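You operate a simulated robot arm through the tools that you are given. There is no shell and no other tool.

Carry out the task below with a simulated robot arm. There is one attempt and no reset: what you move stays moved.

TASK
Finish the lagging job: close the glue, park the brush, unpin the cradle.
Fine: lid on the stand glue tub; stand glue brush upright in the stand drip tray; cradle pin out and into its holder; the strip stays on the spare roller. Set down upright: stand glue brush.

The check looks at the end state, three seconds after you hand in, the way a careful person would. Anything else that was tipped, shoved, dropped, spilled or broken makes it a failure. Lids that push on must go on centred and level and be pressed home; caps that screw on are set level and turned clockwise until they are tight.

THE ROBOT
A 6-joint arm with a two-finger gripper, fixed in place. Base frame: the origin is on the floor under the middle of its stand, x ahead of it, y to its left, z up. Units: m, rad, N and s.
With the tool pointing down near the work surface it reaches from about 0.44 to 0.82 m from the base axis. Its first joint turns from -2.897 to 2.897 rad. Payload 1.66 kg.
The tool frame sits at the grasp point between the pads (the TCP): z along the fingers, y along the line on which they close. The tips reach 0.016 m beyond it. The gripper opens to 0.111 m; its body begins 0.104 m behind the TCP.
Orientation is that of the tool frame in the base frame, as a unit quaternion [w, x, y, z]. With the fingers straight down and closing along the base's y, the tool's x points along the base's -x, its y along +y and its z along -z.

THE INTERFACE
- The arm moves only by the tool step_arm. Its argument "series" is a list of rows, each an object of numbers (a shift or turn left out is 0, a gripper value left out holds the last): "wx", "wy", "wz": the turn, a rotation vector about the tool's x, y, z in rad; "tx", "ty", "tz": the shift along the tool's x, y, z in m; "claw": the opening in per cent of the stroke, from 0 (shut) to 100 (fully open). In form: [{"wx": .., "wy": .., "wz": .., "tx": .., "ty": .., "tz": .., "claw": ..}, ...]. A call has 1 to 20 rows; each row shifts and turns the commanded pose from where the row before left it, along the tool's axes as they then stand. A row lasts 0.2 s, in which the tool goes at most 0.05 m and 0.15 rad; a call with a longer step from one row to the next is refused whole, and so is a gripper value outside its range. A pose out of reach is approached as far as the arm can. The call stops where the force on the tool passes 40 N (or 10 N more than at its start, if that is more) or the arm is blocked; 0.2 s more then pass. Each finger travels about 0.1698 m/s and halts on what it meets, pressing with about 32 N; the grip force reading is that of the motor and also rises with nothing between the fingers. The clock runs only during rows and for 0.2 s after the last one: add rows that do not move to give the fingers time. It gives the time, the measured TCP pose, the force on the tool (base axes), the opening and the grip force at its end, in the units of the frame above (readings bear some noise), with the torque about the TCP (base axes, N m) and any sound that the robot's microphone picked up.
- Cameras (640 x 400 px; columns grow to the right, rows downward): "scene" is fixed at [0.3991, -0.4985, 1.4486]; the picture's right is [0.27, 0.96, 0.00], its down [0.92, -0.26, -0.30] and it looks along [-0.29, 0.08, -0.95] (base axes); focal length 214 px, centre (320, 200). "wrist" rides on the gripper at [0.07, 0.014, -0.143] in the tool frame; the picture's right is [-0.19, 0.98, 0.00], its down [-0.87, -0.17, -0.47] and it looks along [-0.46, -0.09, 0.88] (tool axes); focal length 230 px, centre (320, 200).
- snapshot(camera): a new picture of that camera. It takes no simulated time.
- slide_trunk(by): moves the trunk up (or, below 0, down) by that many m; the arm rides with it, the base frame stays. It gives what a move gives, with no picture.
- measure_at(camera, pixels): there is no depth. For up to 12 entries [column, row, z] of the newest picture of that camera ("zoom" is the newest enlarged one), the place [x, y] in the base frame at which the ray of that pixel passes the height z, good to about 0.002 m. It takes no simulated time.
- inspect(camera, box): a new picture of the part [left, top, right, bottom] of that camera's present view, enlarged. It takes no simulated time.
- close_job(): hands the job in; it is judged then, once.

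Open the gripper and draw the arm clear of the work before you hand the job in, unless the task says otherwise.

The tools are called after "Request:" as a command line: name --argument value ..., lists and objects as JSON in quotes. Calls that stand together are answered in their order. step_arm: Moves the arm, as the interface text tells. Its arguments: {"type":"object","properties":{"series":{"type":"array","items":{"type":"object","properties":{"wx":{"type":"number"},"wy":{"type":"number"},"wz":{"type":"number"},"tx":{"type":"number"},"ty":{"type":"number"},"tz":{"type":"number"},"claw":{"type":"number"}}}}},"required":["series"]} The other tools are called the same way: slide_trunk (by) moves the trunk up or down; snapshot (camera) takes a picture; measure_at (camera, pixels) gives the place at which the rays of pixels pass given heights; inspect (camera, box) takes an enlarged picture of a part of a camera's view; close_job () hands the job in.

At the start:

```text
clock: 0.0
position: [0.1482, -0.3484, 1.18]
tool_rot: [0.001, 0.0, 1.0, 0.001]
contact_force: [-0.5, -0.5, 0.2]
wrist_torque: [0.02, -0.03, 0.01]
opening: 0.1107
finger_force: 0.1
trunk travel left (down, up): [-0.2, 0.39]
```

scene: 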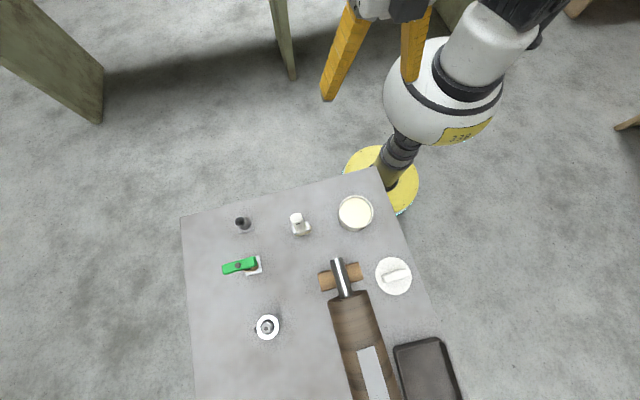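
wrist: 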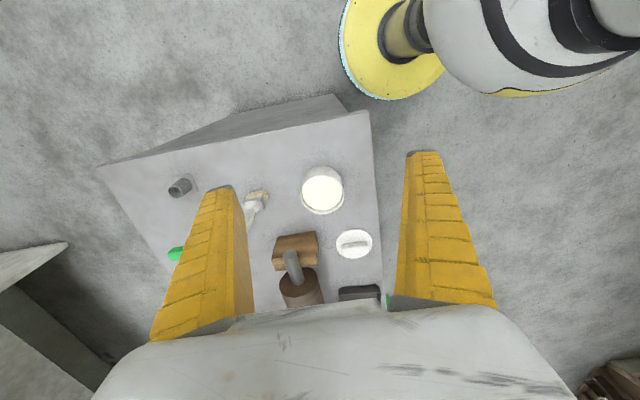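

The scene picture shows a table with a glue tub (355,212), a lid with bar handle (393,276), a brush-like item near (300,224), a green handled thing (240,266), a ring (267,327), and rollers. I'll enlarge parts of the view to identify things.

Request:
inspect --camera "scene" --box '[180, 170, 340, 270]'

Request:
inspect --camera "scene" --box '[180, 240, 340, 340]'

Request:
inspect --camera "scene" --box '[300, 180, 460, 280]'

Request:
inspect --camera "scene" --box '[290, 250, 480, 400]'

```text
4.00 times, centred on (260, 220) of scene
```

zoom: 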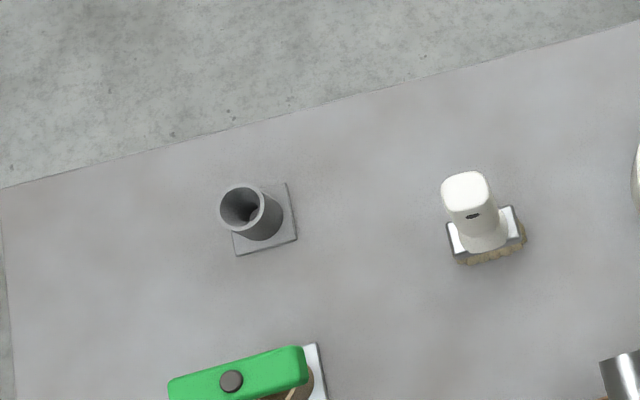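

```text
4.00 times, centred on (260, 290) of scene
```

zoom: 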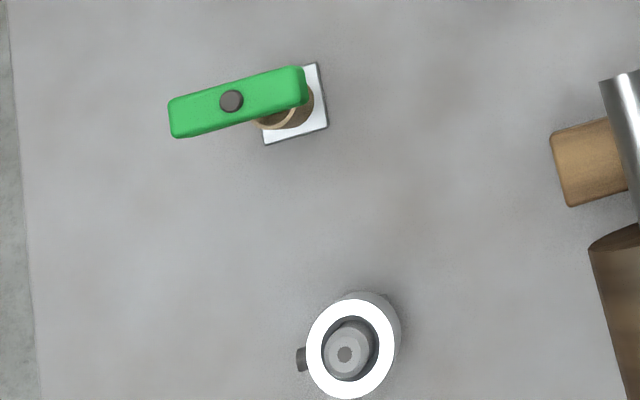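

```text
4.00 times, centred on (380, 230) of scene
```

zoom: 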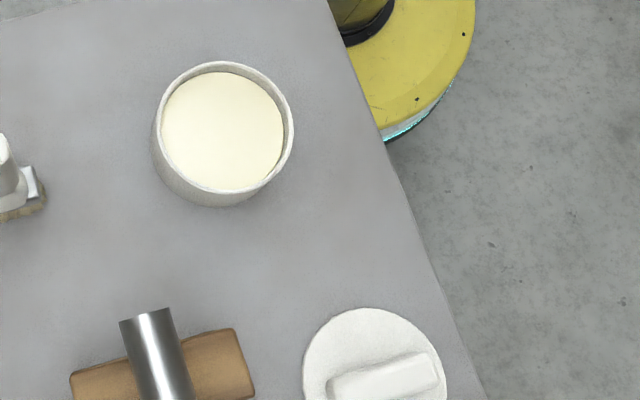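

```text
2.67 times, centred on (385, 325) of scene
```

zoom: 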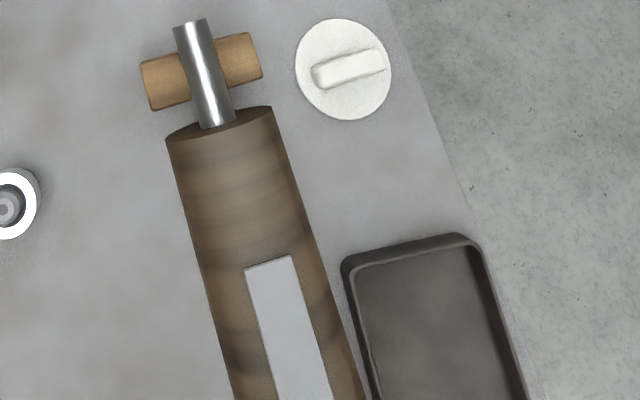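

The picture shows the brush at (300,224), a pin-holder-like tube at (243,224), the tub at (355,212) and the lid at (393,276). I need the heights, so I'll compare rays from both cameras at trial heights.

Request:
snapshot --camera "wrist"

Request:
snapshot --camera "scene"

Request:
measure_at --camera "scene" --pixels '[[393, 276, 0.5], [393, 276, 0.6], [393, 276, 0.7], [393, 276, 0.8], [377, 167, 0.5], [377, 167, 0.6], [377, 167, 0.7], [377, 167, 0.8]]'

Request:
measure_at --camera "wrist" --pixels '[[354, 244, 0.5], [354, 244, 0.6], [354, 244, 0.7], [354, 244, 0.8], [369, 111, 0.5], [369, 111, 0.6], [369, 111, 0.7], [369, 111, 0.8]]'

```text
taken
```

wrist: 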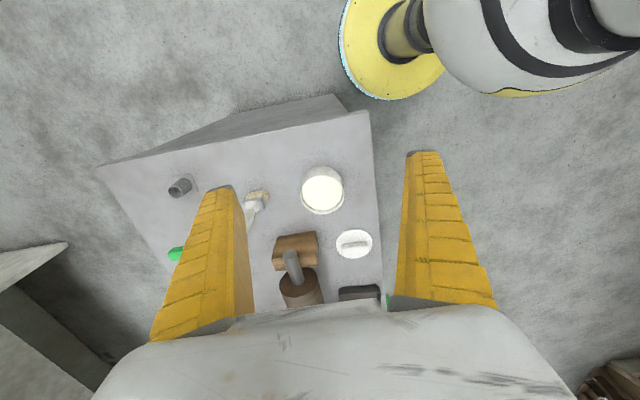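

```text
taken
```

scene: 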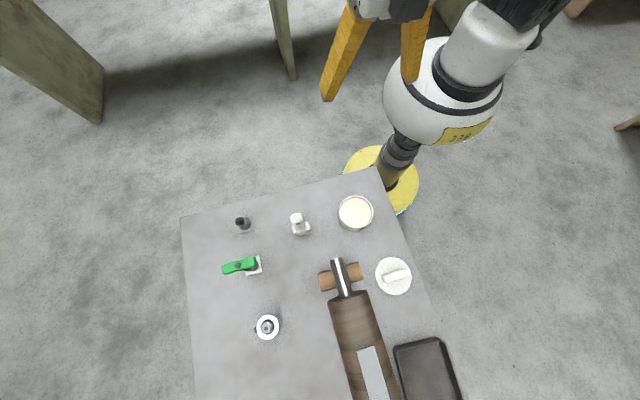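

```text
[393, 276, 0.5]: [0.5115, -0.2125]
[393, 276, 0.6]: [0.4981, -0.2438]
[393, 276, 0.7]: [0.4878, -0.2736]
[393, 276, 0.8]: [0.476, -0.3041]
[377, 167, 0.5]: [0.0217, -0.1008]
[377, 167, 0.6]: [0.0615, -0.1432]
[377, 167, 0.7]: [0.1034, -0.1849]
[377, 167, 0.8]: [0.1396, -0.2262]
```

```text
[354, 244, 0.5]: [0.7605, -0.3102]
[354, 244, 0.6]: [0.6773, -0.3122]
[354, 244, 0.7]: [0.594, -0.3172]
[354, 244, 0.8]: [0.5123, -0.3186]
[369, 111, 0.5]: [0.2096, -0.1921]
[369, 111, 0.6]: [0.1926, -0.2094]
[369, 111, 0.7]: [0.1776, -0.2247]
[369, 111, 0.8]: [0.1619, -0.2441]
```

Both rays for the lid agree at about z=0.85, so the table top is near 0.83. I'll move the tool over the table at the present height for a better look with the wrist camera.

Request:
step_arm --series '[{"ty": -0.04}, {"ty": -0.04}, {"ty": -0.04}, {"tx": -0.03}, {"tx": -0.03}, {}]'

Request:
snapshot --camera "wrist"

```text
clock: 1.4
position: [0.2088, -0.4687, 1.1823]
tool_rot: [0.0, 0.0, 1.0, 0.001]
contact_force: [0.0, -0.8, 0.2]
wrist_torque: [0.02, 0.01, 0.02]
opening: 0.1111
finger_force: 0.0
trunk travel left (down, up): [-0.2, 0.39]
```

```text
taken
```

wrist: 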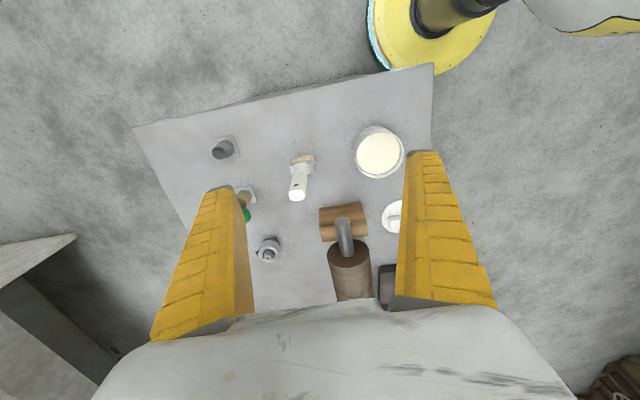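

The table fills the centre now, but the far end with roller and tray is hidden by the gripper body. I'll enlarge the middle and then move further ahead.

Request:
inspect --camera "wrist" --box '[200, 120, 420, 300]'

Request:
step_arm --series '[{"tx": -0.04}, {"tx": -0.04}, {"tx": -0.04}, {"tx": -0.04}, {"tx": -0.04}, {}]'

Request:
snapshot --camera "wrist"

```text
2.22 times, centred on (310, 210) of wrist
```

zoom: 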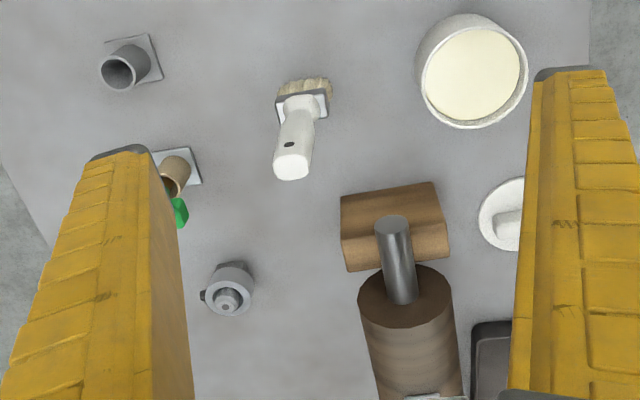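

```text
clock: 2.8
position: [0.4102, -0.4667, 1.1812]
tool_rot: [0.0, 0.0, 1.0, -0.001]
contact_force: [0.2, 1.5, 0.4]
wrist_torque: [-0.01, -0.01, -0.01]
opening: 0.111
finger_force: 0.0
trunk travel left (down, up): [-0.2, 0.39]
```

```text
taken
```

wrist: 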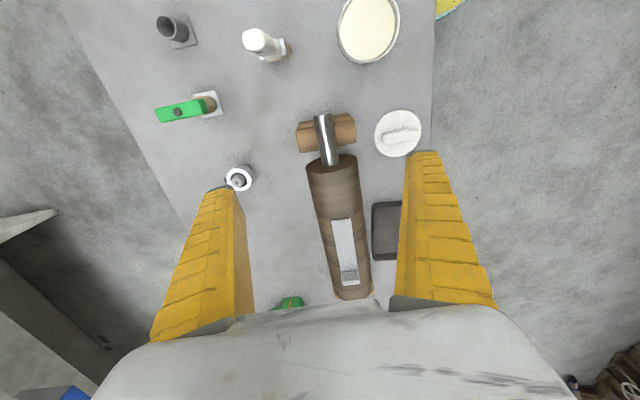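

There's another green item appearing at (290,302). I'll move further ahead to see the far end.

Request:
step_arm --series '[{"tx": -0.04}, {"tx": -0.04}, {"tx": -0.04}, {"tx": -0.04}, {}]'

Request:
snapshot --camera "wrist"

Request:
inspect --camera "wrist" --box '[220, 20, 420, 320]'

```text
clock: 4.0
position: [0.5668, -0.4684, 1.1783]
tool_rot: [-0.001, 0.0, 1.0, 0.0]
contact_force: [1.3, -0.5, -0.1]
wrist_torque: [0.01, 0.0, -0.02]
opening: 0.1108
finger_force: 0.0
trunk travel left (down, up): [-0.2, 0.39]
```

```text
taken
```

wrist: 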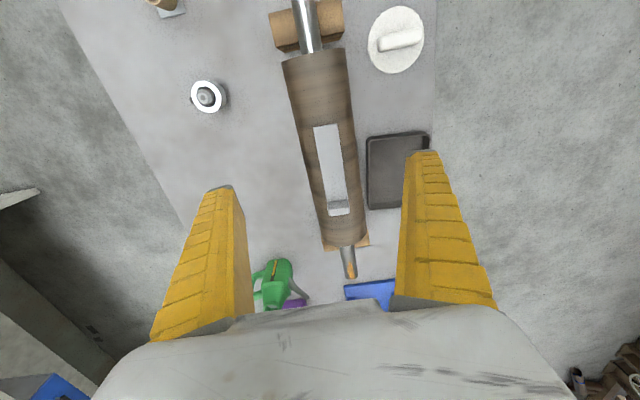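

```text
1.33 times, centred on (320, 170) of wrist
```

zoom: 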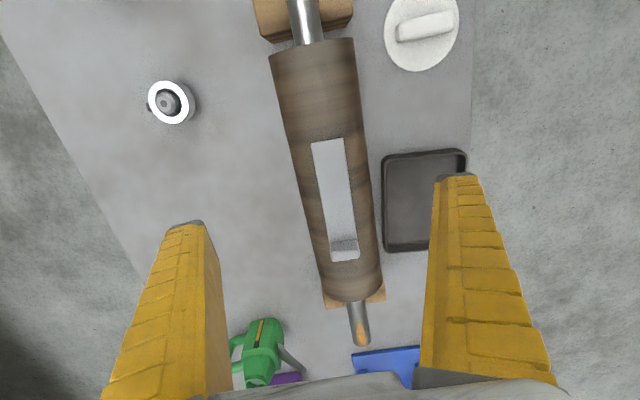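

Far end shows a green tool (270,285), a purple item, and a blue item (370,290). I'll go a bit further and also turn the wrist to see them from a better side.

Request:
step_arm --series '[{"tx": -0.04}, {"tx": -0.04}, {"tx": -0.04}, {}]'

Request:
snapshot --camera "wrist"

Request:
inspect --camera "wrist" --box '[220, 100, 420, 320]'

Request:
snapshot --camera "scene"

```text
clock: 5.0
position: [0.672, -0.4542, 1.172]
tool_rot: [0.0, 0.0, 1.0, 0.0]
contact_force: [0.0, -0.5, 0.5]
wrist_torque: [0.01, 0.04, -0.01]
opening: 0.1108
finger_force: 0.1
out of reach, approached as far as the arm can: row 3
trunk travel left (down, up): [-0.2, 0.39]
```

```text
taken
```

wrist: 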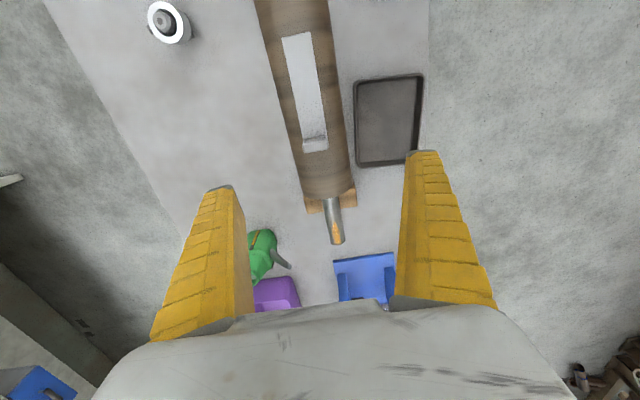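

```text
1.82 times, centred on (320, 210) of wrist
```

zoom: 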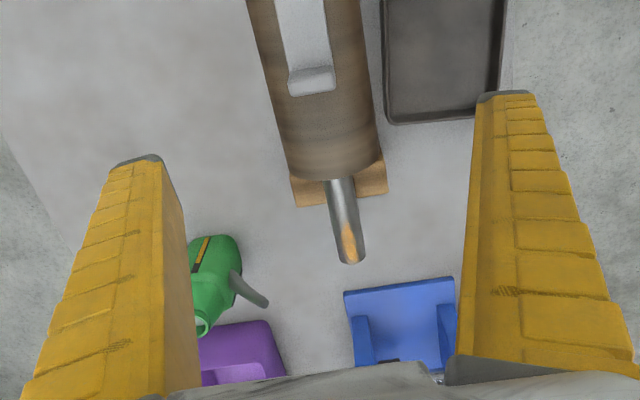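

```text
taken
```

scene: 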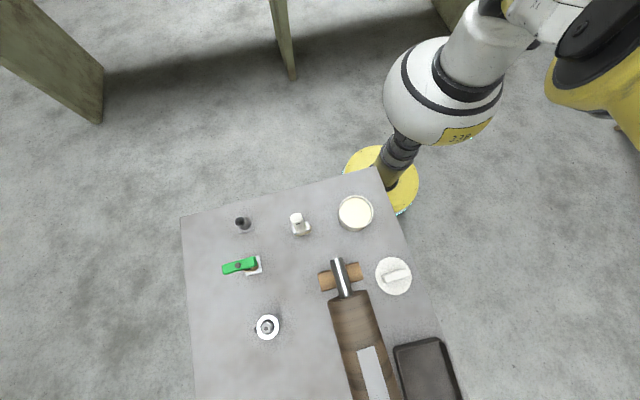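

I've got the overall layout: tub ≈(0.29,-0.37), lid ≈(0.47,-0.32), tray ≈(0.69,-0.32), brush ≈(0.28,-0.52), tube holder ≈(0.235,-0.67), green-handle item ≈(0.34,-0.69), ring item ≈(0.49,-0.65). I'll move close to the ring and green items to see which is the cradle pin.

Request:
step_arm --series '[{"tx": 0.04}, {"tx": 0.04}, {"tx": 0.04}, {"tx": 0.04}, {"tx": 0.04}, {"tx": 0.04}, {"tx": 0.04}, {"tx": 0.04}, {"ty": -0.04}, {"ty": -0.04}, {"ty": -0.04}, {"ty": -0.04}, {"tz": 0.03}, {"tz": 0.03}, {}]'

Request:
snapshot --camera "wrist"

Request:
inspect --camera "wrist" --box '[220, 100, 420, 300]'

```text
clock: 8.2
position: [0.3508, -0.6147, 1.1139]
tool_rot: [0.0, 0.0, 1.0, 0.0]
contact_force: [0.1, 0.0, -0.1]
wrist_torque: [0.0, 0.01, 0.03]
opening: 0.1107
finger_force: 0.0
trunk travel left (down, up): [-0.2, 0.39]
```

```text
taken
```

wrist: 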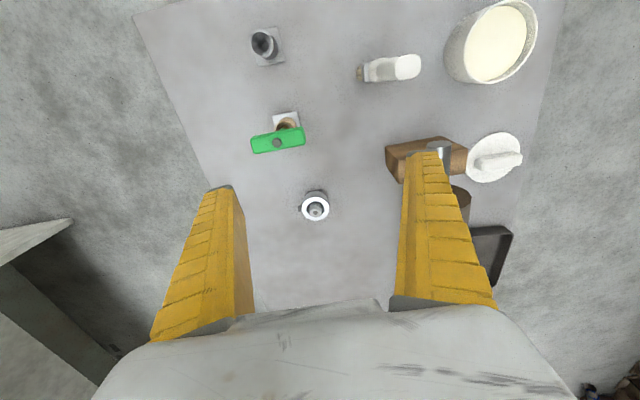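

```text
2.00 times, centred on (320, 200) of wrist
```

zoom: 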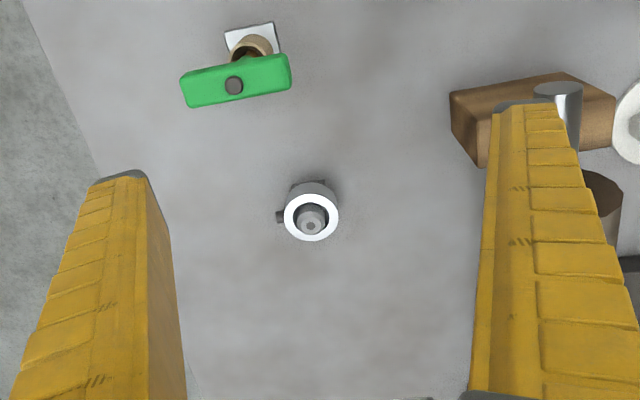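

The green bar sits on top of a bronze socket on a white plate at (280,130), and the ring item is at (315,207). I'll enlarge both, plus the tube at (265,45).

Request:
inspect --camera "wrist" --box '[275, 180, 355, 230]'

Request:
inspect --camera "wrist" --box '[240, 105, 320, 155]'

Request:
inspect --camera "wrist" --box '[225, 20, 305, 70]'

Request:
inspect --camera "wrist" --box '[345, 35, 441, 95]'

```text
8.00 times, centred on (315, 205) of wrist
```

zoom: 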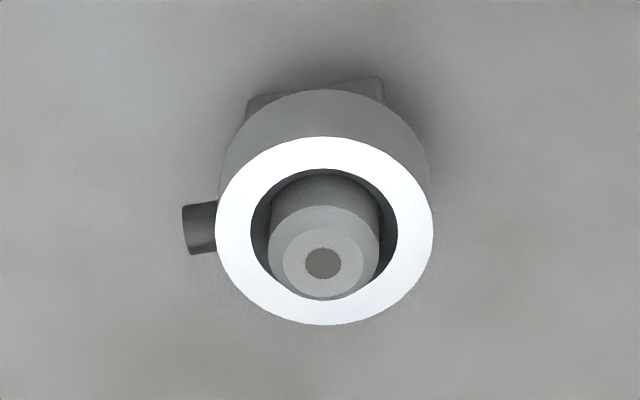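

```text
8.00 times, centred on (280, 130) of wrist
```

zoom: 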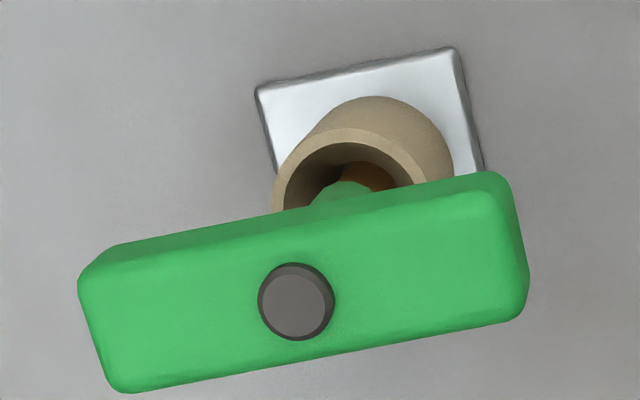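

```text
8.00 times, centred on (265, 45) of wrist
```

zoom: 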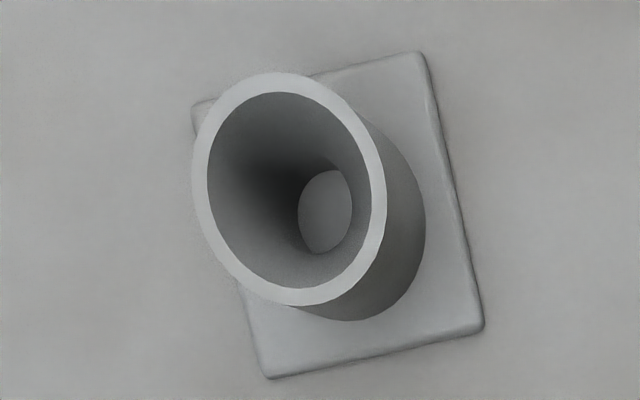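

```text
6.67 times, centred on (393, 65) of wrist
```

zoom: 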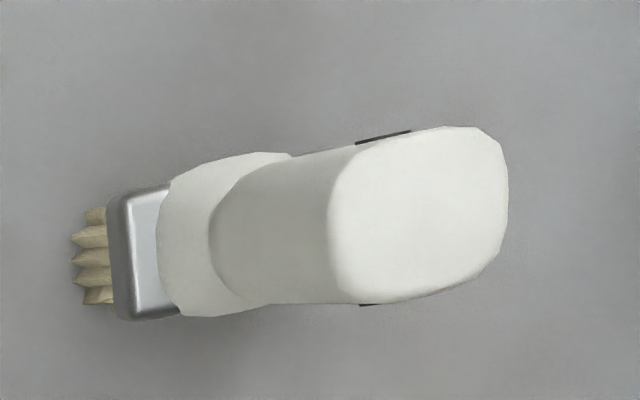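

The green T-handle is seated in a bronze bushing (the pin), and the grey tube is empty (the holder). I'll triangulate heights of the key items using the scene and wrist rays.

Request:
inspect --camera "scene" --box '[210, 250, 290, 300]'

Request:
measure_at --camera "wrist" --pixels '[[277, 142.5, 0.9], [277, 142.5, 0.95], [277, 142.5, 1.0], [263, 43, 0.85], [263, 43, 0.9], [408, 67, 0.9], [408, 67, 0.95], [408, 67, 1.0], [315.5, 207.5, 0.85], [315.5, 207.5, 0.9], [286, 119, 0.83], [286, 119, 0.85]]'

```text
8.00 times, centred on (250, 275) of scene
```

zoom: 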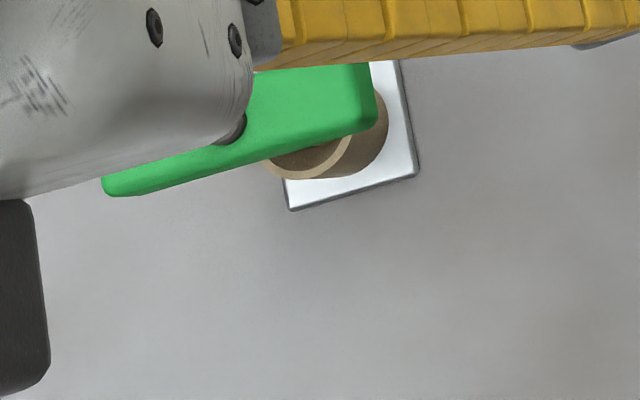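

```text
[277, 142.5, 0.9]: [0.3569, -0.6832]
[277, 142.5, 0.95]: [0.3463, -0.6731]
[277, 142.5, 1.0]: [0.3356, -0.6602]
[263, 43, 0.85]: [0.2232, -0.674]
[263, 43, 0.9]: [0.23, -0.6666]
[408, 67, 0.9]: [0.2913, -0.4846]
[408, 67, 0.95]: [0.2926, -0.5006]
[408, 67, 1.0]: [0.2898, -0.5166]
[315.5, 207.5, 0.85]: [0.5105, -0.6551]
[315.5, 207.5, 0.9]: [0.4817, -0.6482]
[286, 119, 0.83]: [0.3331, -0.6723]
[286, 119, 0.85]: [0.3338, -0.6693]
```

The pin's T-handle top sits near z≈0.95 at about (0.345,-0.675). Now I'll move to view the tub and lid closely.

Request:
step_arm --series '[{"ty": 0.045}, {"ty": 0.045}, {"ty": 0.045}, {"ty": 0.045}, {"ty": 0.045}, {"ty": 0.03, "tx": 0.01}, {}]'

Request:
snapshot --camera "wrist"

Request:
inspect --camera "wrist" --box '[240, 40, 420, 240]'

```text
clock: 9.8
position: [0.3403, -0.3618, 1.1119]
tool_rot: [0.0, 0.0, 1.0, -0.001]
contact_force: [-0.8, 0.3, 0.9]
wrist_torque: [0.0, -0.01, -0.03]
opening: 0.1109
finger_force: 0.1
trunk travel left (down, up): [-0.2, 0.39]
```

```text
taken
```

wrist: 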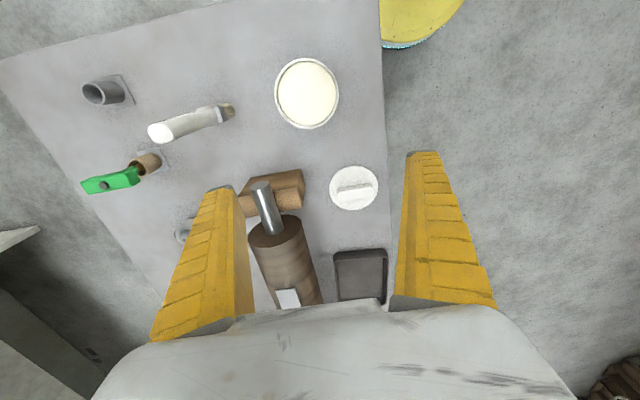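

```text
2.00 times, centred on (330, 140) of wrist
```

zoom: 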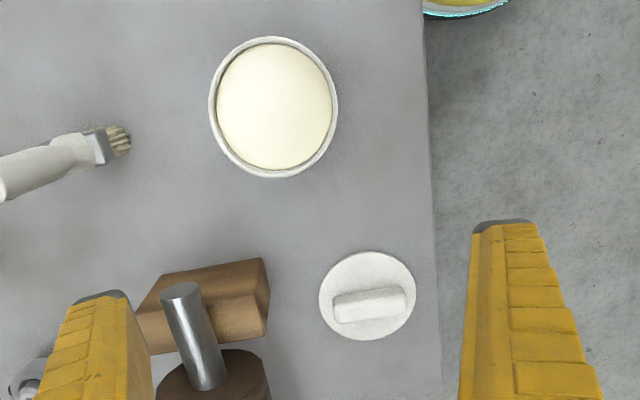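

The tub at (307,93) and lid at (354,188) are clear here. I'll enlarge the lid, tub and pin for accurate outlines.

Request:
inspect --camera "wrist" --box '[310, 155, 398, 220]'

Request:
measure_at --camera "zoom" --pixels '[[0, 0, 0.83], [640, 400, 0.83]]'

Request:
inspect --camera "wrist" --box '[70, 140, 190, 215]'

Request:
inspect --camera "wrist" --box '[259, 48, 355, 138]'

```text
6.15 times, centred on (354, 188) of wrist
```

zoom: 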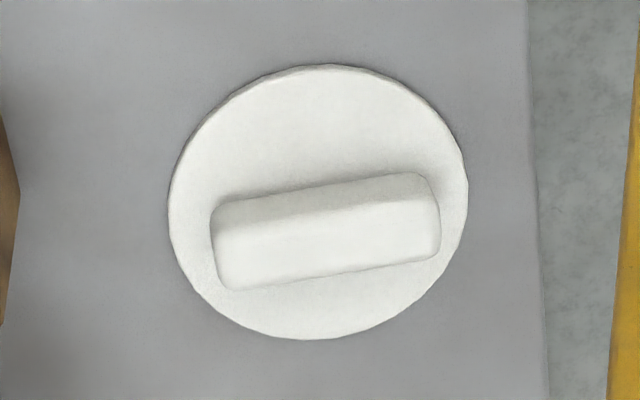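

```text
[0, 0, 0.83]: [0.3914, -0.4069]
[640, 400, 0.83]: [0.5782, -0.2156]
```

```text
5.33 times, centred on (130, 178) of wrist
```

zoom: 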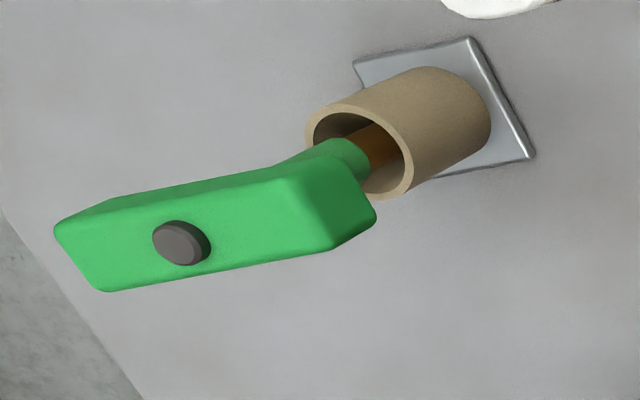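

```text
4.44 times, centred on (307, 93) of wrist
```

zoom: 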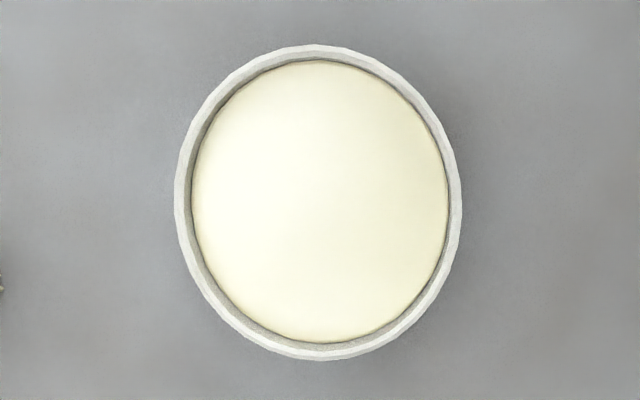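

The lid handle, tub rim and the T-handled pin are clear. Before deciding on which item is the cradle pin, I'll tilt the tool so the wrist camera gives a side view of the ring item, cradle and pin, staying above z=1.0.

Request:
step_arm --series '[{"ty": -0.045}, {"ty": -0.045}, {"ty": -0.045}, {"ty": -0.045, "tx": 0.03}, {"tz": 0.03}, {"wy": -0.14}, {"wy": -0.14}, {"wy": -0.14}, {"wy": -0.14}, {}]'

Request:
snapshot --camera "wrist"

```text
refused: row 4 steps farther than a row can; nothing moved
```

```text
taken
```

wrist: 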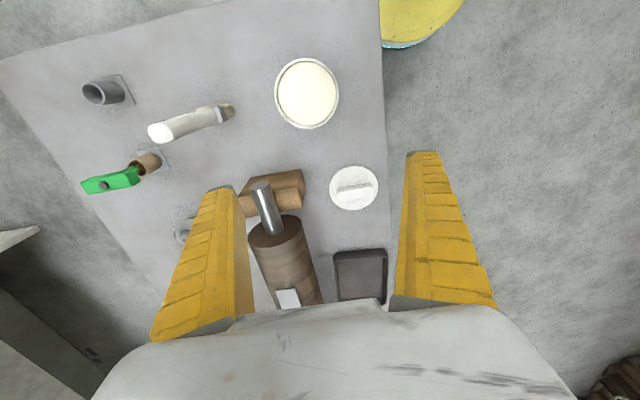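

The move was refused because one combined row was too long. I'll split it into smaller rows and do the same side-view tilt.

Request:
step_arm --series '[{"ty": -0.045}, {"ty": -0.045}, {"ty": -0.045}, {"ty": -0.045}, {"tx": 0.03}, {"tz": 0.03}, {"wy": -0.14}, {"wy": -0.14}, {"wy": -0.14}, {"wy": -0.14}, {}]'

Request:
snapshot --camera "wrist"

```text
clock: 12.2
position: [0.3121, -0.5408, 1.0836]
tool_rot: [0.277, 0.0, 0.961, 0.0]
contact_force: [0.1, -0.2, 0.2]
wrist_torque: [0.0, -0.04, 0.0]
opening: 0.111
finger_force: 0.1
trunk travel left (down, up): [-0.2, 0.39]
```

```text
taken
```

wrist: 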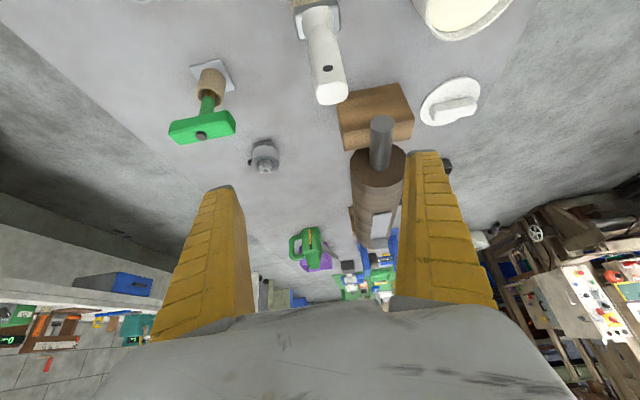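

Now I have an oblique view: ring item at (264,158), T-pin at (205,125). I'll enlarge these and the far end.

Request:
inspect --camera "wrist" --box '[232, 133, 296, 183]'

Request:
inspect --camera "wrist" --box '[160, 50, 260, 150]'

Request:
inspect --camera "wrist" --box '[250, 200, 420, 315]'

Request:
inspect --camera "wrist" --box '[320, 70, 480, 200]'

```text
8.00 times, centred on (264, 158) of wrist
```

zoom: 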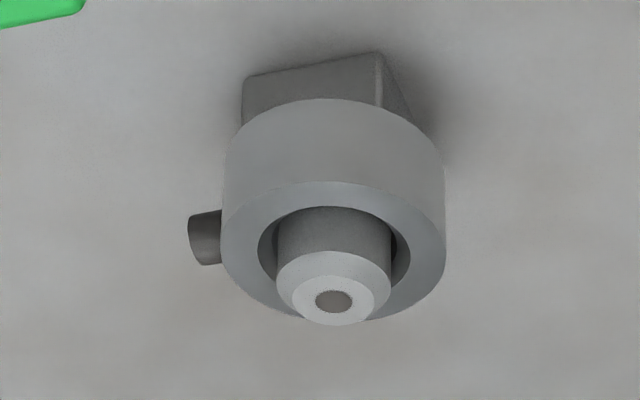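

```text
4.00 times, centred on (210, 100) of wrist
```

zoom: 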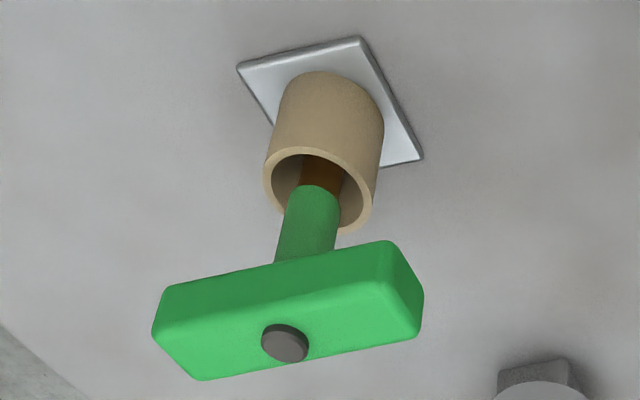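

```text
3.48 times, centred on (335, 258) of wrist
```

zoom: 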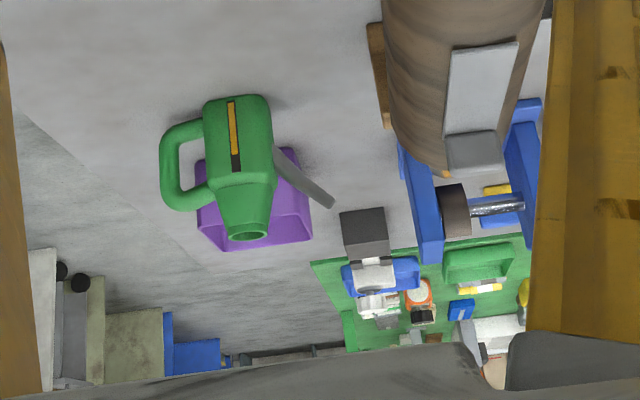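

```text
3.08 times, centred on (400, 135) of wrist
```

zoom: 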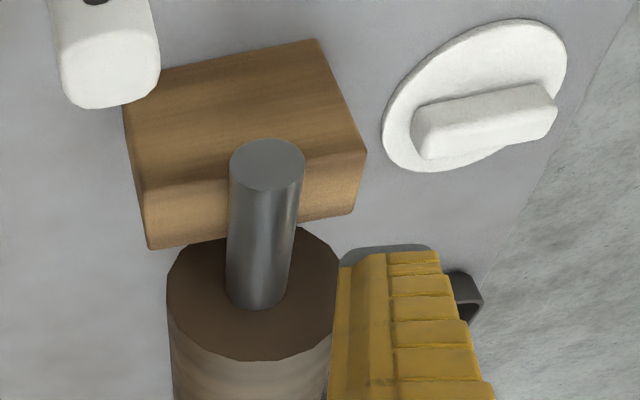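

The ring item looks like a collar with a thick post on a block, while the T-handled pin sits loosely in a tan tube on a plate that matches the empty grey tube. I'll get closer to the ring item for a side view before deciding.

Request:
step_arm --series '[{"tx": -0.018, "tz": 0.036, "ty": -0.01}, {"tx": -0.018, "tz": 0.036, "ty": -0.01}, {"tx": -0.018, "tz": 0.036, "ty": -0.01}, {"tx": -0.018, "tz": 0.036, "ty": -0.01}, {}]'

Request:
snapshot --camera "wrist"

Request:
inspect --camera "wrist" --box '[220, 60, 380, 200]'

```text
clock: 13.4
position: [0.4471, -0.5827, 1.0047]
tool_rot: [0.277, 0.0, 0.961, 0.0]
contact_force: [-1.1, 0.2, 0.6]
wrist_torque: [-0.02, 0.04, 0.02]
opening: 0.1109
finger_force: 0.1
trunk travel left (down, up): [-0.2, 0.39]
```

```text
taken
```

wrist: 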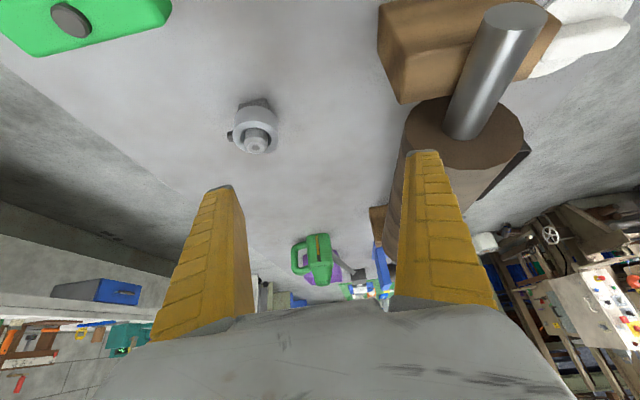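

```text
2.86 times, centred on (300, 130) of wrist
```

zoom: 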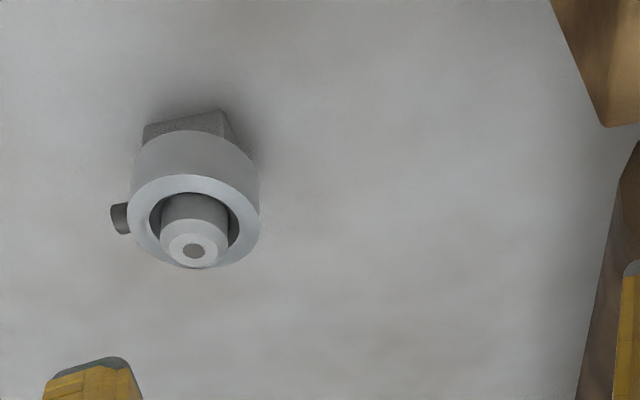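

I want one lower side view of the ring item to rule it out as the pin; I'll tilt another 0.3 rad and drop slightly, staying above the T-handle (top z≈0.95).

Request:
step_arm --series '[{"wy": -0.15}, {"wy": -0.15}, {"tx": 0.018, "tz": 0.022, "ty": -0.03}, {}]'

Request:
snapshot --camera "wrist"

Request:
inspect --camera "wrist" --box '[220, 60, 380, 200]'

```text
clock: 14.4
position: [0.4575, -0.6115, 0.9722]
tool_rot: [0.417, 0.001, 0.909, 0.0]
contact_force: [0.4, -0.2, -0.1]
wrist_torque: [0.0, -0.01, 0.01]
opening: 0.111
finger_force: 0.0
trunk travel left (down, up): [-0.2, 0.39]
```

```text
taken
```

wrist: 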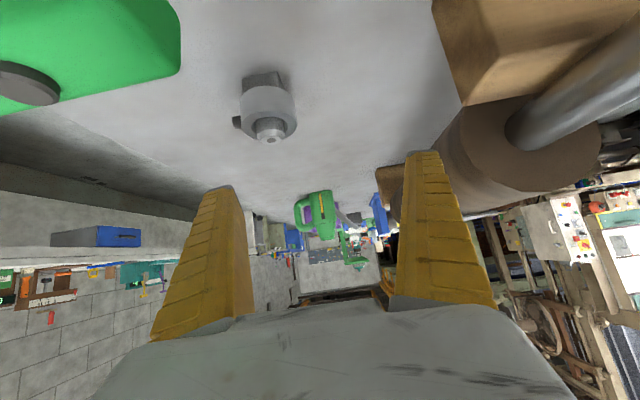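

```text
2.86 times, centred on (300, 130) of wrist
```

zoom: 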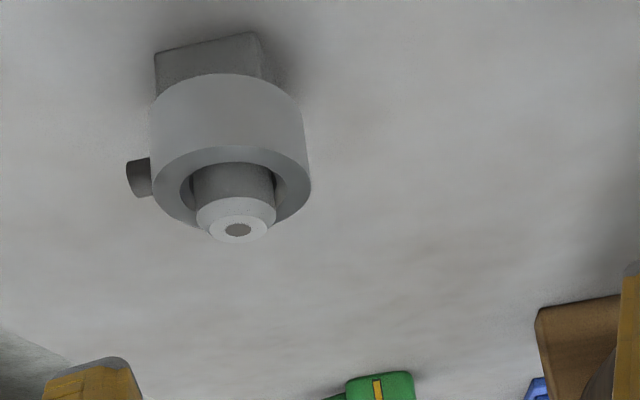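

The ring item is a fixed fitting with a side stub and thick spindle, clearly not something fitting the tube holder, so the T-handled pin is the cradle pin. I'll raise the arm and turn the tool back to pointing straight down.

Request:
step_arm --series '[{"tx": -0.03, "tz": -0.026}, {"tx": -0.03, "tz": -0.026}, {"tx": -0.03, "tz": -0.026}, {"wy": 0.145}, {"wy": 0.145}, {"wy": 0.145}, {"wy": 0.145}, {"wy": 0.14}, {"wy": 0.14}, {}]'

```text
clock: 16.6
position: [0.4544, -0.6102, 1.0898]
tool_rot: [-0.001, 0.0, 1.0, 0.0]
contact_force: [0.4, 0.2, 0.4]
wrist_torque: [0.01, 0.01, 0.01]
opening: 0.111
finger_force: 0.0
trunk travel left (down, up): [-0.2, 0.39]
```

Next I'll move over to the lid for a closer, well-centred look.

Request:
step_arm --series '[{"ty": 0.047}, {"ty": 0.047}, {"ty": 0.047}, {"ty": 0.047}, {"ty": 0.047}, {"ty": 0.045}, {"tx": 0.045}, {"tz": 0.03}, {}]'

Request:
snapshot --camera "wrist"

Request:
inspect --camera "wrist" --box '[240, 110, 400, 210]'

```text
clock: 18.6
position: [0.4101, -0.3305, 1.0559]
tool_rot: [0.0, 0.001, 1.0, 0.0]
contact_force: [1.1, -0.1, 0.6]
wrist_torque: [0.03, 0.05, 0.03]
opening: 0.111
finger_force: 0.1
trunk travel left (down, up): [-0.2, 0.39]
```

```text
taken
```

wrist: 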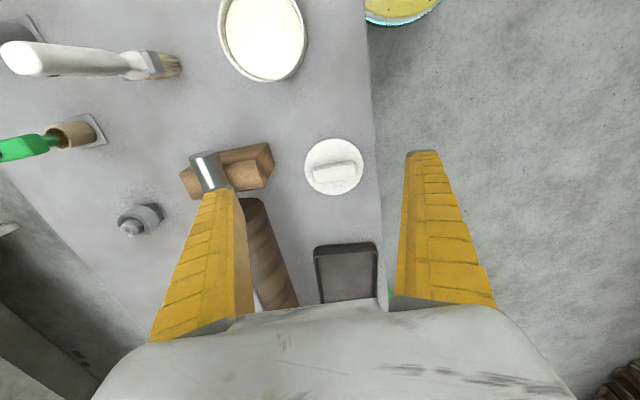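

```text
4.00 times, centred on (320, 160) of wrist
```

zoom: 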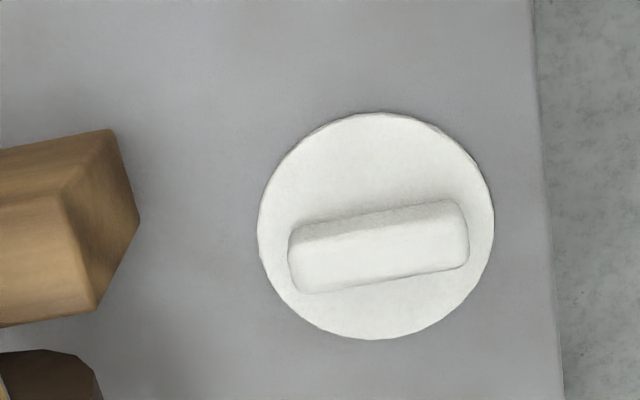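

The lid is at (334,166). I'll measure its disc edges and handle at trial heights to triangulate against the other views.

Request:
measure_at --camera "zoom" --pixels '[[382, 253, 0.84], [382, 253, 0.85], [382, 253, 0.86], [258, 228, 0.84], [494, 215, 0.84], [375, 113, 0.84], [378, 340, 0.84], [291, 265, 0.855], [467, 240, 0.855], [535, 0, 0.83], [563, 400, 0.83]]'

Request:
inspect --camera "scene" --box '[340, 240, 440, 310]'

```text
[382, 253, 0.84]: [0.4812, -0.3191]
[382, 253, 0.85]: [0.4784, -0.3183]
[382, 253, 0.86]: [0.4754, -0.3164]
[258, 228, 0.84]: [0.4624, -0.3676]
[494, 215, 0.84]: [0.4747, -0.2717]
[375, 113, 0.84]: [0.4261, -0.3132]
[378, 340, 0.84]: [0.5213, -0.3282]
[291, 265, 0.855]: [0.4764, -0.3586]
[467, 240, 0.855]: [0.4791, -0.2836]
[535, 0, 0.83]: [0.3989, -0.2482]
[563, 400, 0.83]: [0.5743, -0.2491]
```

```text
5.71 times, centred on (390, 275) of scene
```

zoom: 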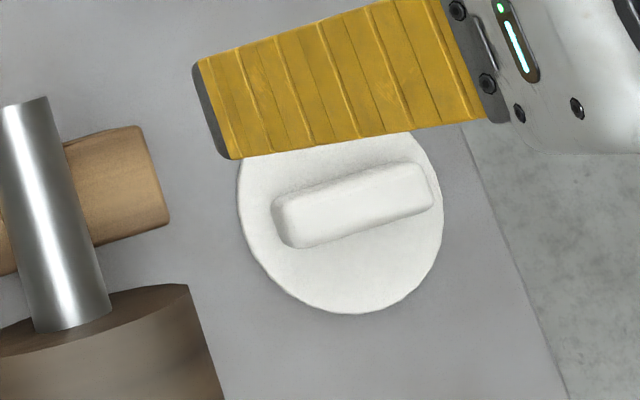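

The lid's disc centre comes out at about (0.472,-0.319), Ø≈0.096, its handle runs along base y with its top near z≈0.862. I'll turn the tool 90° about its axis so the fingers close along x across the handle.

Request:
step_arm --series '[{"wz": 0.1428}, {"wz": 0.1428}, {"wz": 0.1428}, {"wz": 0.1428}, {"wz": 0.1428}, {"wz": 0.1428}, {"wz": 0.1428}, {"wz": 0.1428}, {"wz": 0.1428}, {"wz": 0.1428}, {"wz": 0.1428}, {}]'

Request:
snapshot --camera "wrist"

```text
clock: 21.2
position: [0.4093, -0.3304, 1.0601]
tool_rot: [0.0, 0.707, 0.707, 0.0]
contact_force: [0.8, -0.4, 0.4]
wrist_torque: [-0.01, -0.03, 0.04]
opening: 0.111
finger_force: 0.1
trunk travel left (down, up): [-0.2, 0.39]
```

```text
taken
```

wrist: 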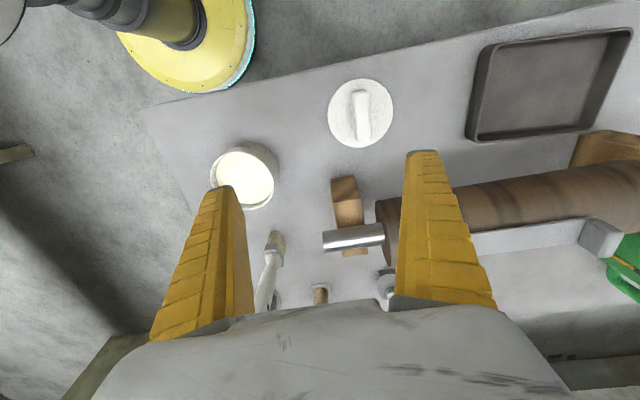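

The tool is turned (camera now on the +y side). I'll move above the lid handle and lower part-way, to TCP z≈0.93, then check alignment.

Request:
step_arm --series '[{"ty": 0.032, "tx": 0.006}, {"ty": 0.032, "tx": 0.006}, {"tz": 0.035}, {"tz": 0.035}, {"tz": 0.03}, {"tz": 0.03}, {}]'

Request:
snapshot --camera "wrist"

Request:
inspect --camera "wrist" --box '[220, 130, 420, 255]'

```text
clock: 22.8
position: [0.4746, -0.3168, 0.9313]
tool_rot: [0.0, 0.707, 0.707, 0.0]
contact_force: [0.5, 0.3, -0.4]
wrist_torque: [-0.01, 0.03, 0.01]
opening: 0.1108
finger_force: 0.1
trunk travel left (down, up): [-0.2, 0.39]
```

```text
taken
```

wrist: 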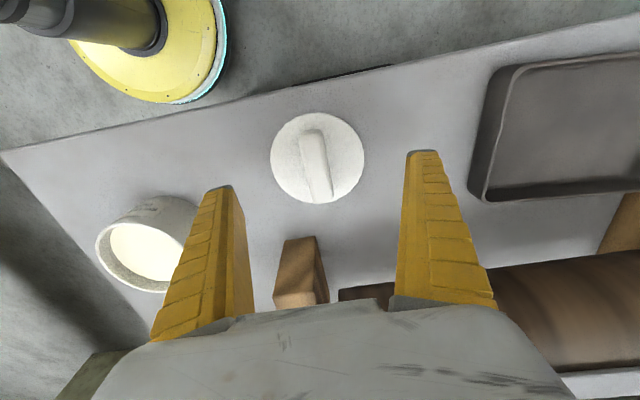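

```text
3.20 times, centred on (320, 192) of wrist
```

zoom: 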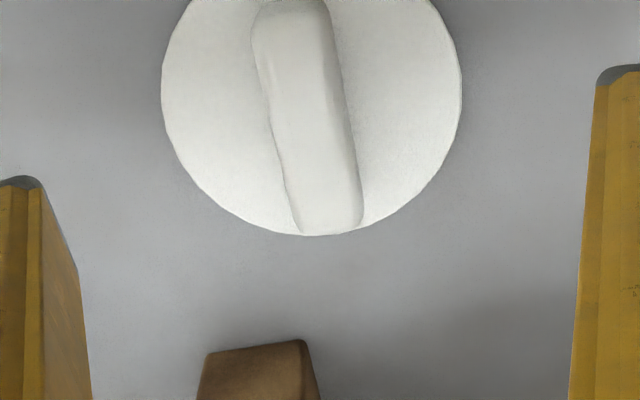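

The handle sits slightly left of the mid-line between the fingers; I'll measure its corners and the disc edges at the relevant heights.

Request:
measure_at --camera "zoom" --pixels '[[250, 30, 0.86], [322, 15, 0.86], [298, 232, 0.86], [345, 226, 0.86], [161, 95, 0.845], [462, 88, 0.845], [310, 236, 0.845]]'

Request:
inspect --camera "wrist" --box '[260, 100, 380, 220]'

```text
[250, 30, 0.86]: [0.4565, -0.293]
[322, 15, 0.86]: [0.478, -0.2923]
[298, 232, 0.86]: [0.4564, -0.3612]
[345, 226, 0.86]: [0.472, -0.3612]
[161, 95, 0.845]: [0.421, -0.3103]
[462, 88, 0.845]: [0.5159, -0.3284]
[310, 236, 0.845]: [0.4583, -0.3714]
```

```text
3.33 times, centred on (320, 160) of wrist
```

zoom: 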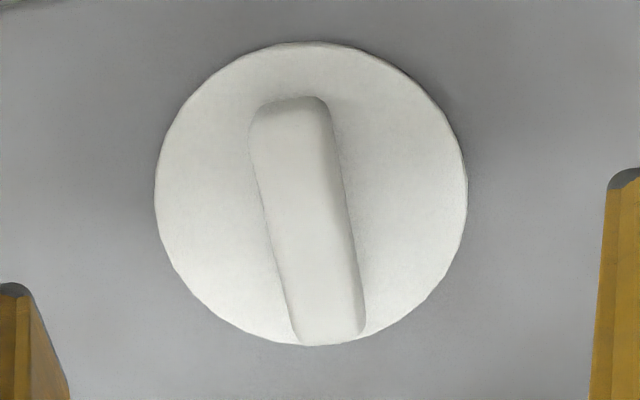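

The whole lid is visible in this enlargement; I'll measure the disc edge points and handle ends on it.

Request:
measure_at --camera "zoom" --pixels '[[155, 198, 0.843], [467, 190, 0.843], [311, 42, 0.843], [318, 346, 0.843], [292, 100, 0.86], [330, 340, 0.86], [262, 220, 0.86], [338, 212, 0.86], [355, 212, 0.845]]'

```text
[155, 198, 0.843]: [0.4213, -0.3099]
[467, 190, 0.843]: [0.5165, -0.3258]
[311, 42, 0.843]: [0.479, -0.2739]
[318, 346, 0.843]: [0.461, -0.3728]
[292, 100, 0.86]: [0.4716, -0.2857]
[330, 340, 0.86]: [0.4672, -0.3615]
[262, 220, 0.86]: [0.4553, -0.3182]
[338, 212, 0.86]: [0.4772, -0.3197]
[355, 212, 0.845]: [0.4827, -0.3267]
```

Lid centre is ≈(0.468,-0.322), handle ≈0.075×0.021 and turned about 2° from y. I'll align, narrow the fingers to 40%, and lower to TCP z≈0.876.

Request:
step_arm --series '[{"ty": -0.0066, "tx": -0.005, "wz": 0.035, "claw": 40}, {"tz": 0.02}, {"tz": 0.02}, {"tz": 0.015}, {}]'

Request:
snapshot --camera "wrist"

Request:
inspect --camera "wrist" --box '[220, 120, 420, 270]'

```text
clock: 24.0
position: [0.4647, -0.3227, 0.8765]
tool_rot: [0.0, 0.719, 0.695, 0.0]
contact_force: [-0.7, 0.4, 0.4]
wrist_torque: [0.0, 0.0, 0.0]
opening: 0.0467
finger_force: 1.5
trunk travel left (down, up): [-0.2, 0.39]
```

```text
taken
```

wrist: 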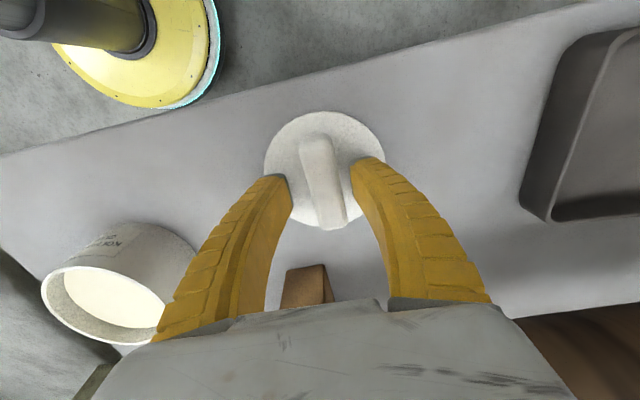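

```text
2.67 times, centred on (320, 195) of wrist
```

zoom: 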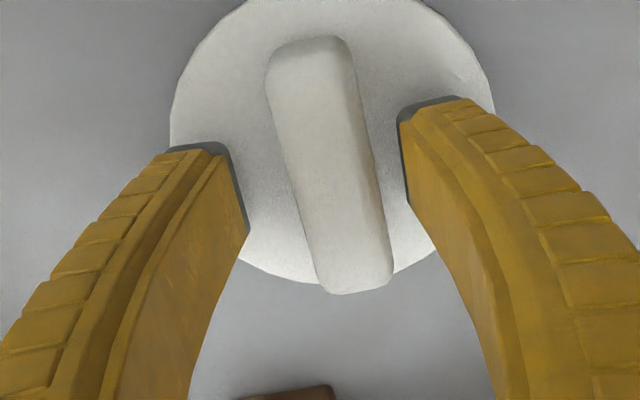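

The fingers straddle the handle well. I'll lower in small steps looking for contact with the lid's disc.

Request:
step_arm --series '[{"tz": 0.006}, {"tz": 0.003}, {"tz": 0.002}, {}]'

Request:
inspect --camera "wrist" --box '[220, 120, 420, 270]'

```text
clock: 25.0
position: [0.4653, -0.3222, 0.8658]
tool_rot: [0.0, 0.719, 0.695, 0.0]
contact_force: [-0.9, 0.9, 26.9]
wrist_torque: [0.04, 0.05, -0.02]
opening: 0.0434
finger_force: 0.0
trunk travel left (down, up): [-0.2, 0.39]
```

```text
2.67 times, centred on (320, 195) of wrist
```

zoom: 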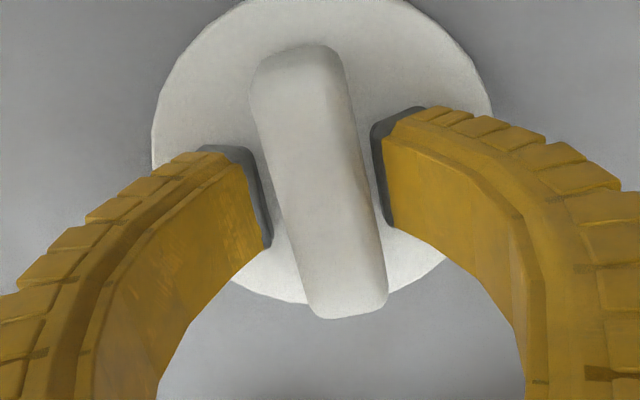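

Contact at TCP z=0.866 (about 27 N), so the disc top is near z≈0.85. I'll back off 2.5 mm and close on the handle.

Request:
step_arm --series '[{"tz": -0.0025}, {"claw": 0}, {}, {}, {}]'

Request:
inspect --camera "wrist" --box '[220, 120, 420, 270]'

```text
clock: 26.2
position: [0.4645, -0.3231, 0.8679]
tool_rot: [-0.001, 0.719, 0.695, 0.0]
contact_force: [-0.3, -0.4, 17.4]
wrist_torque: [0.01, 0.01, 0.06]
opening: 0.0232
finger_force: 32.5
trunk travel left (down, up): [-0.2, 0.39]
```

```text
2.67 times, centred on (320, 195) of wrist
```

zoom: 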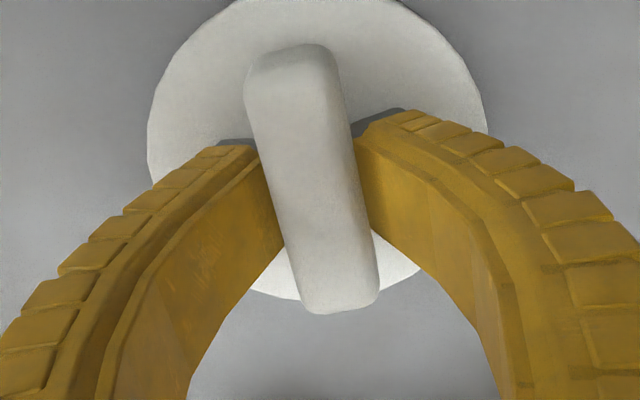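

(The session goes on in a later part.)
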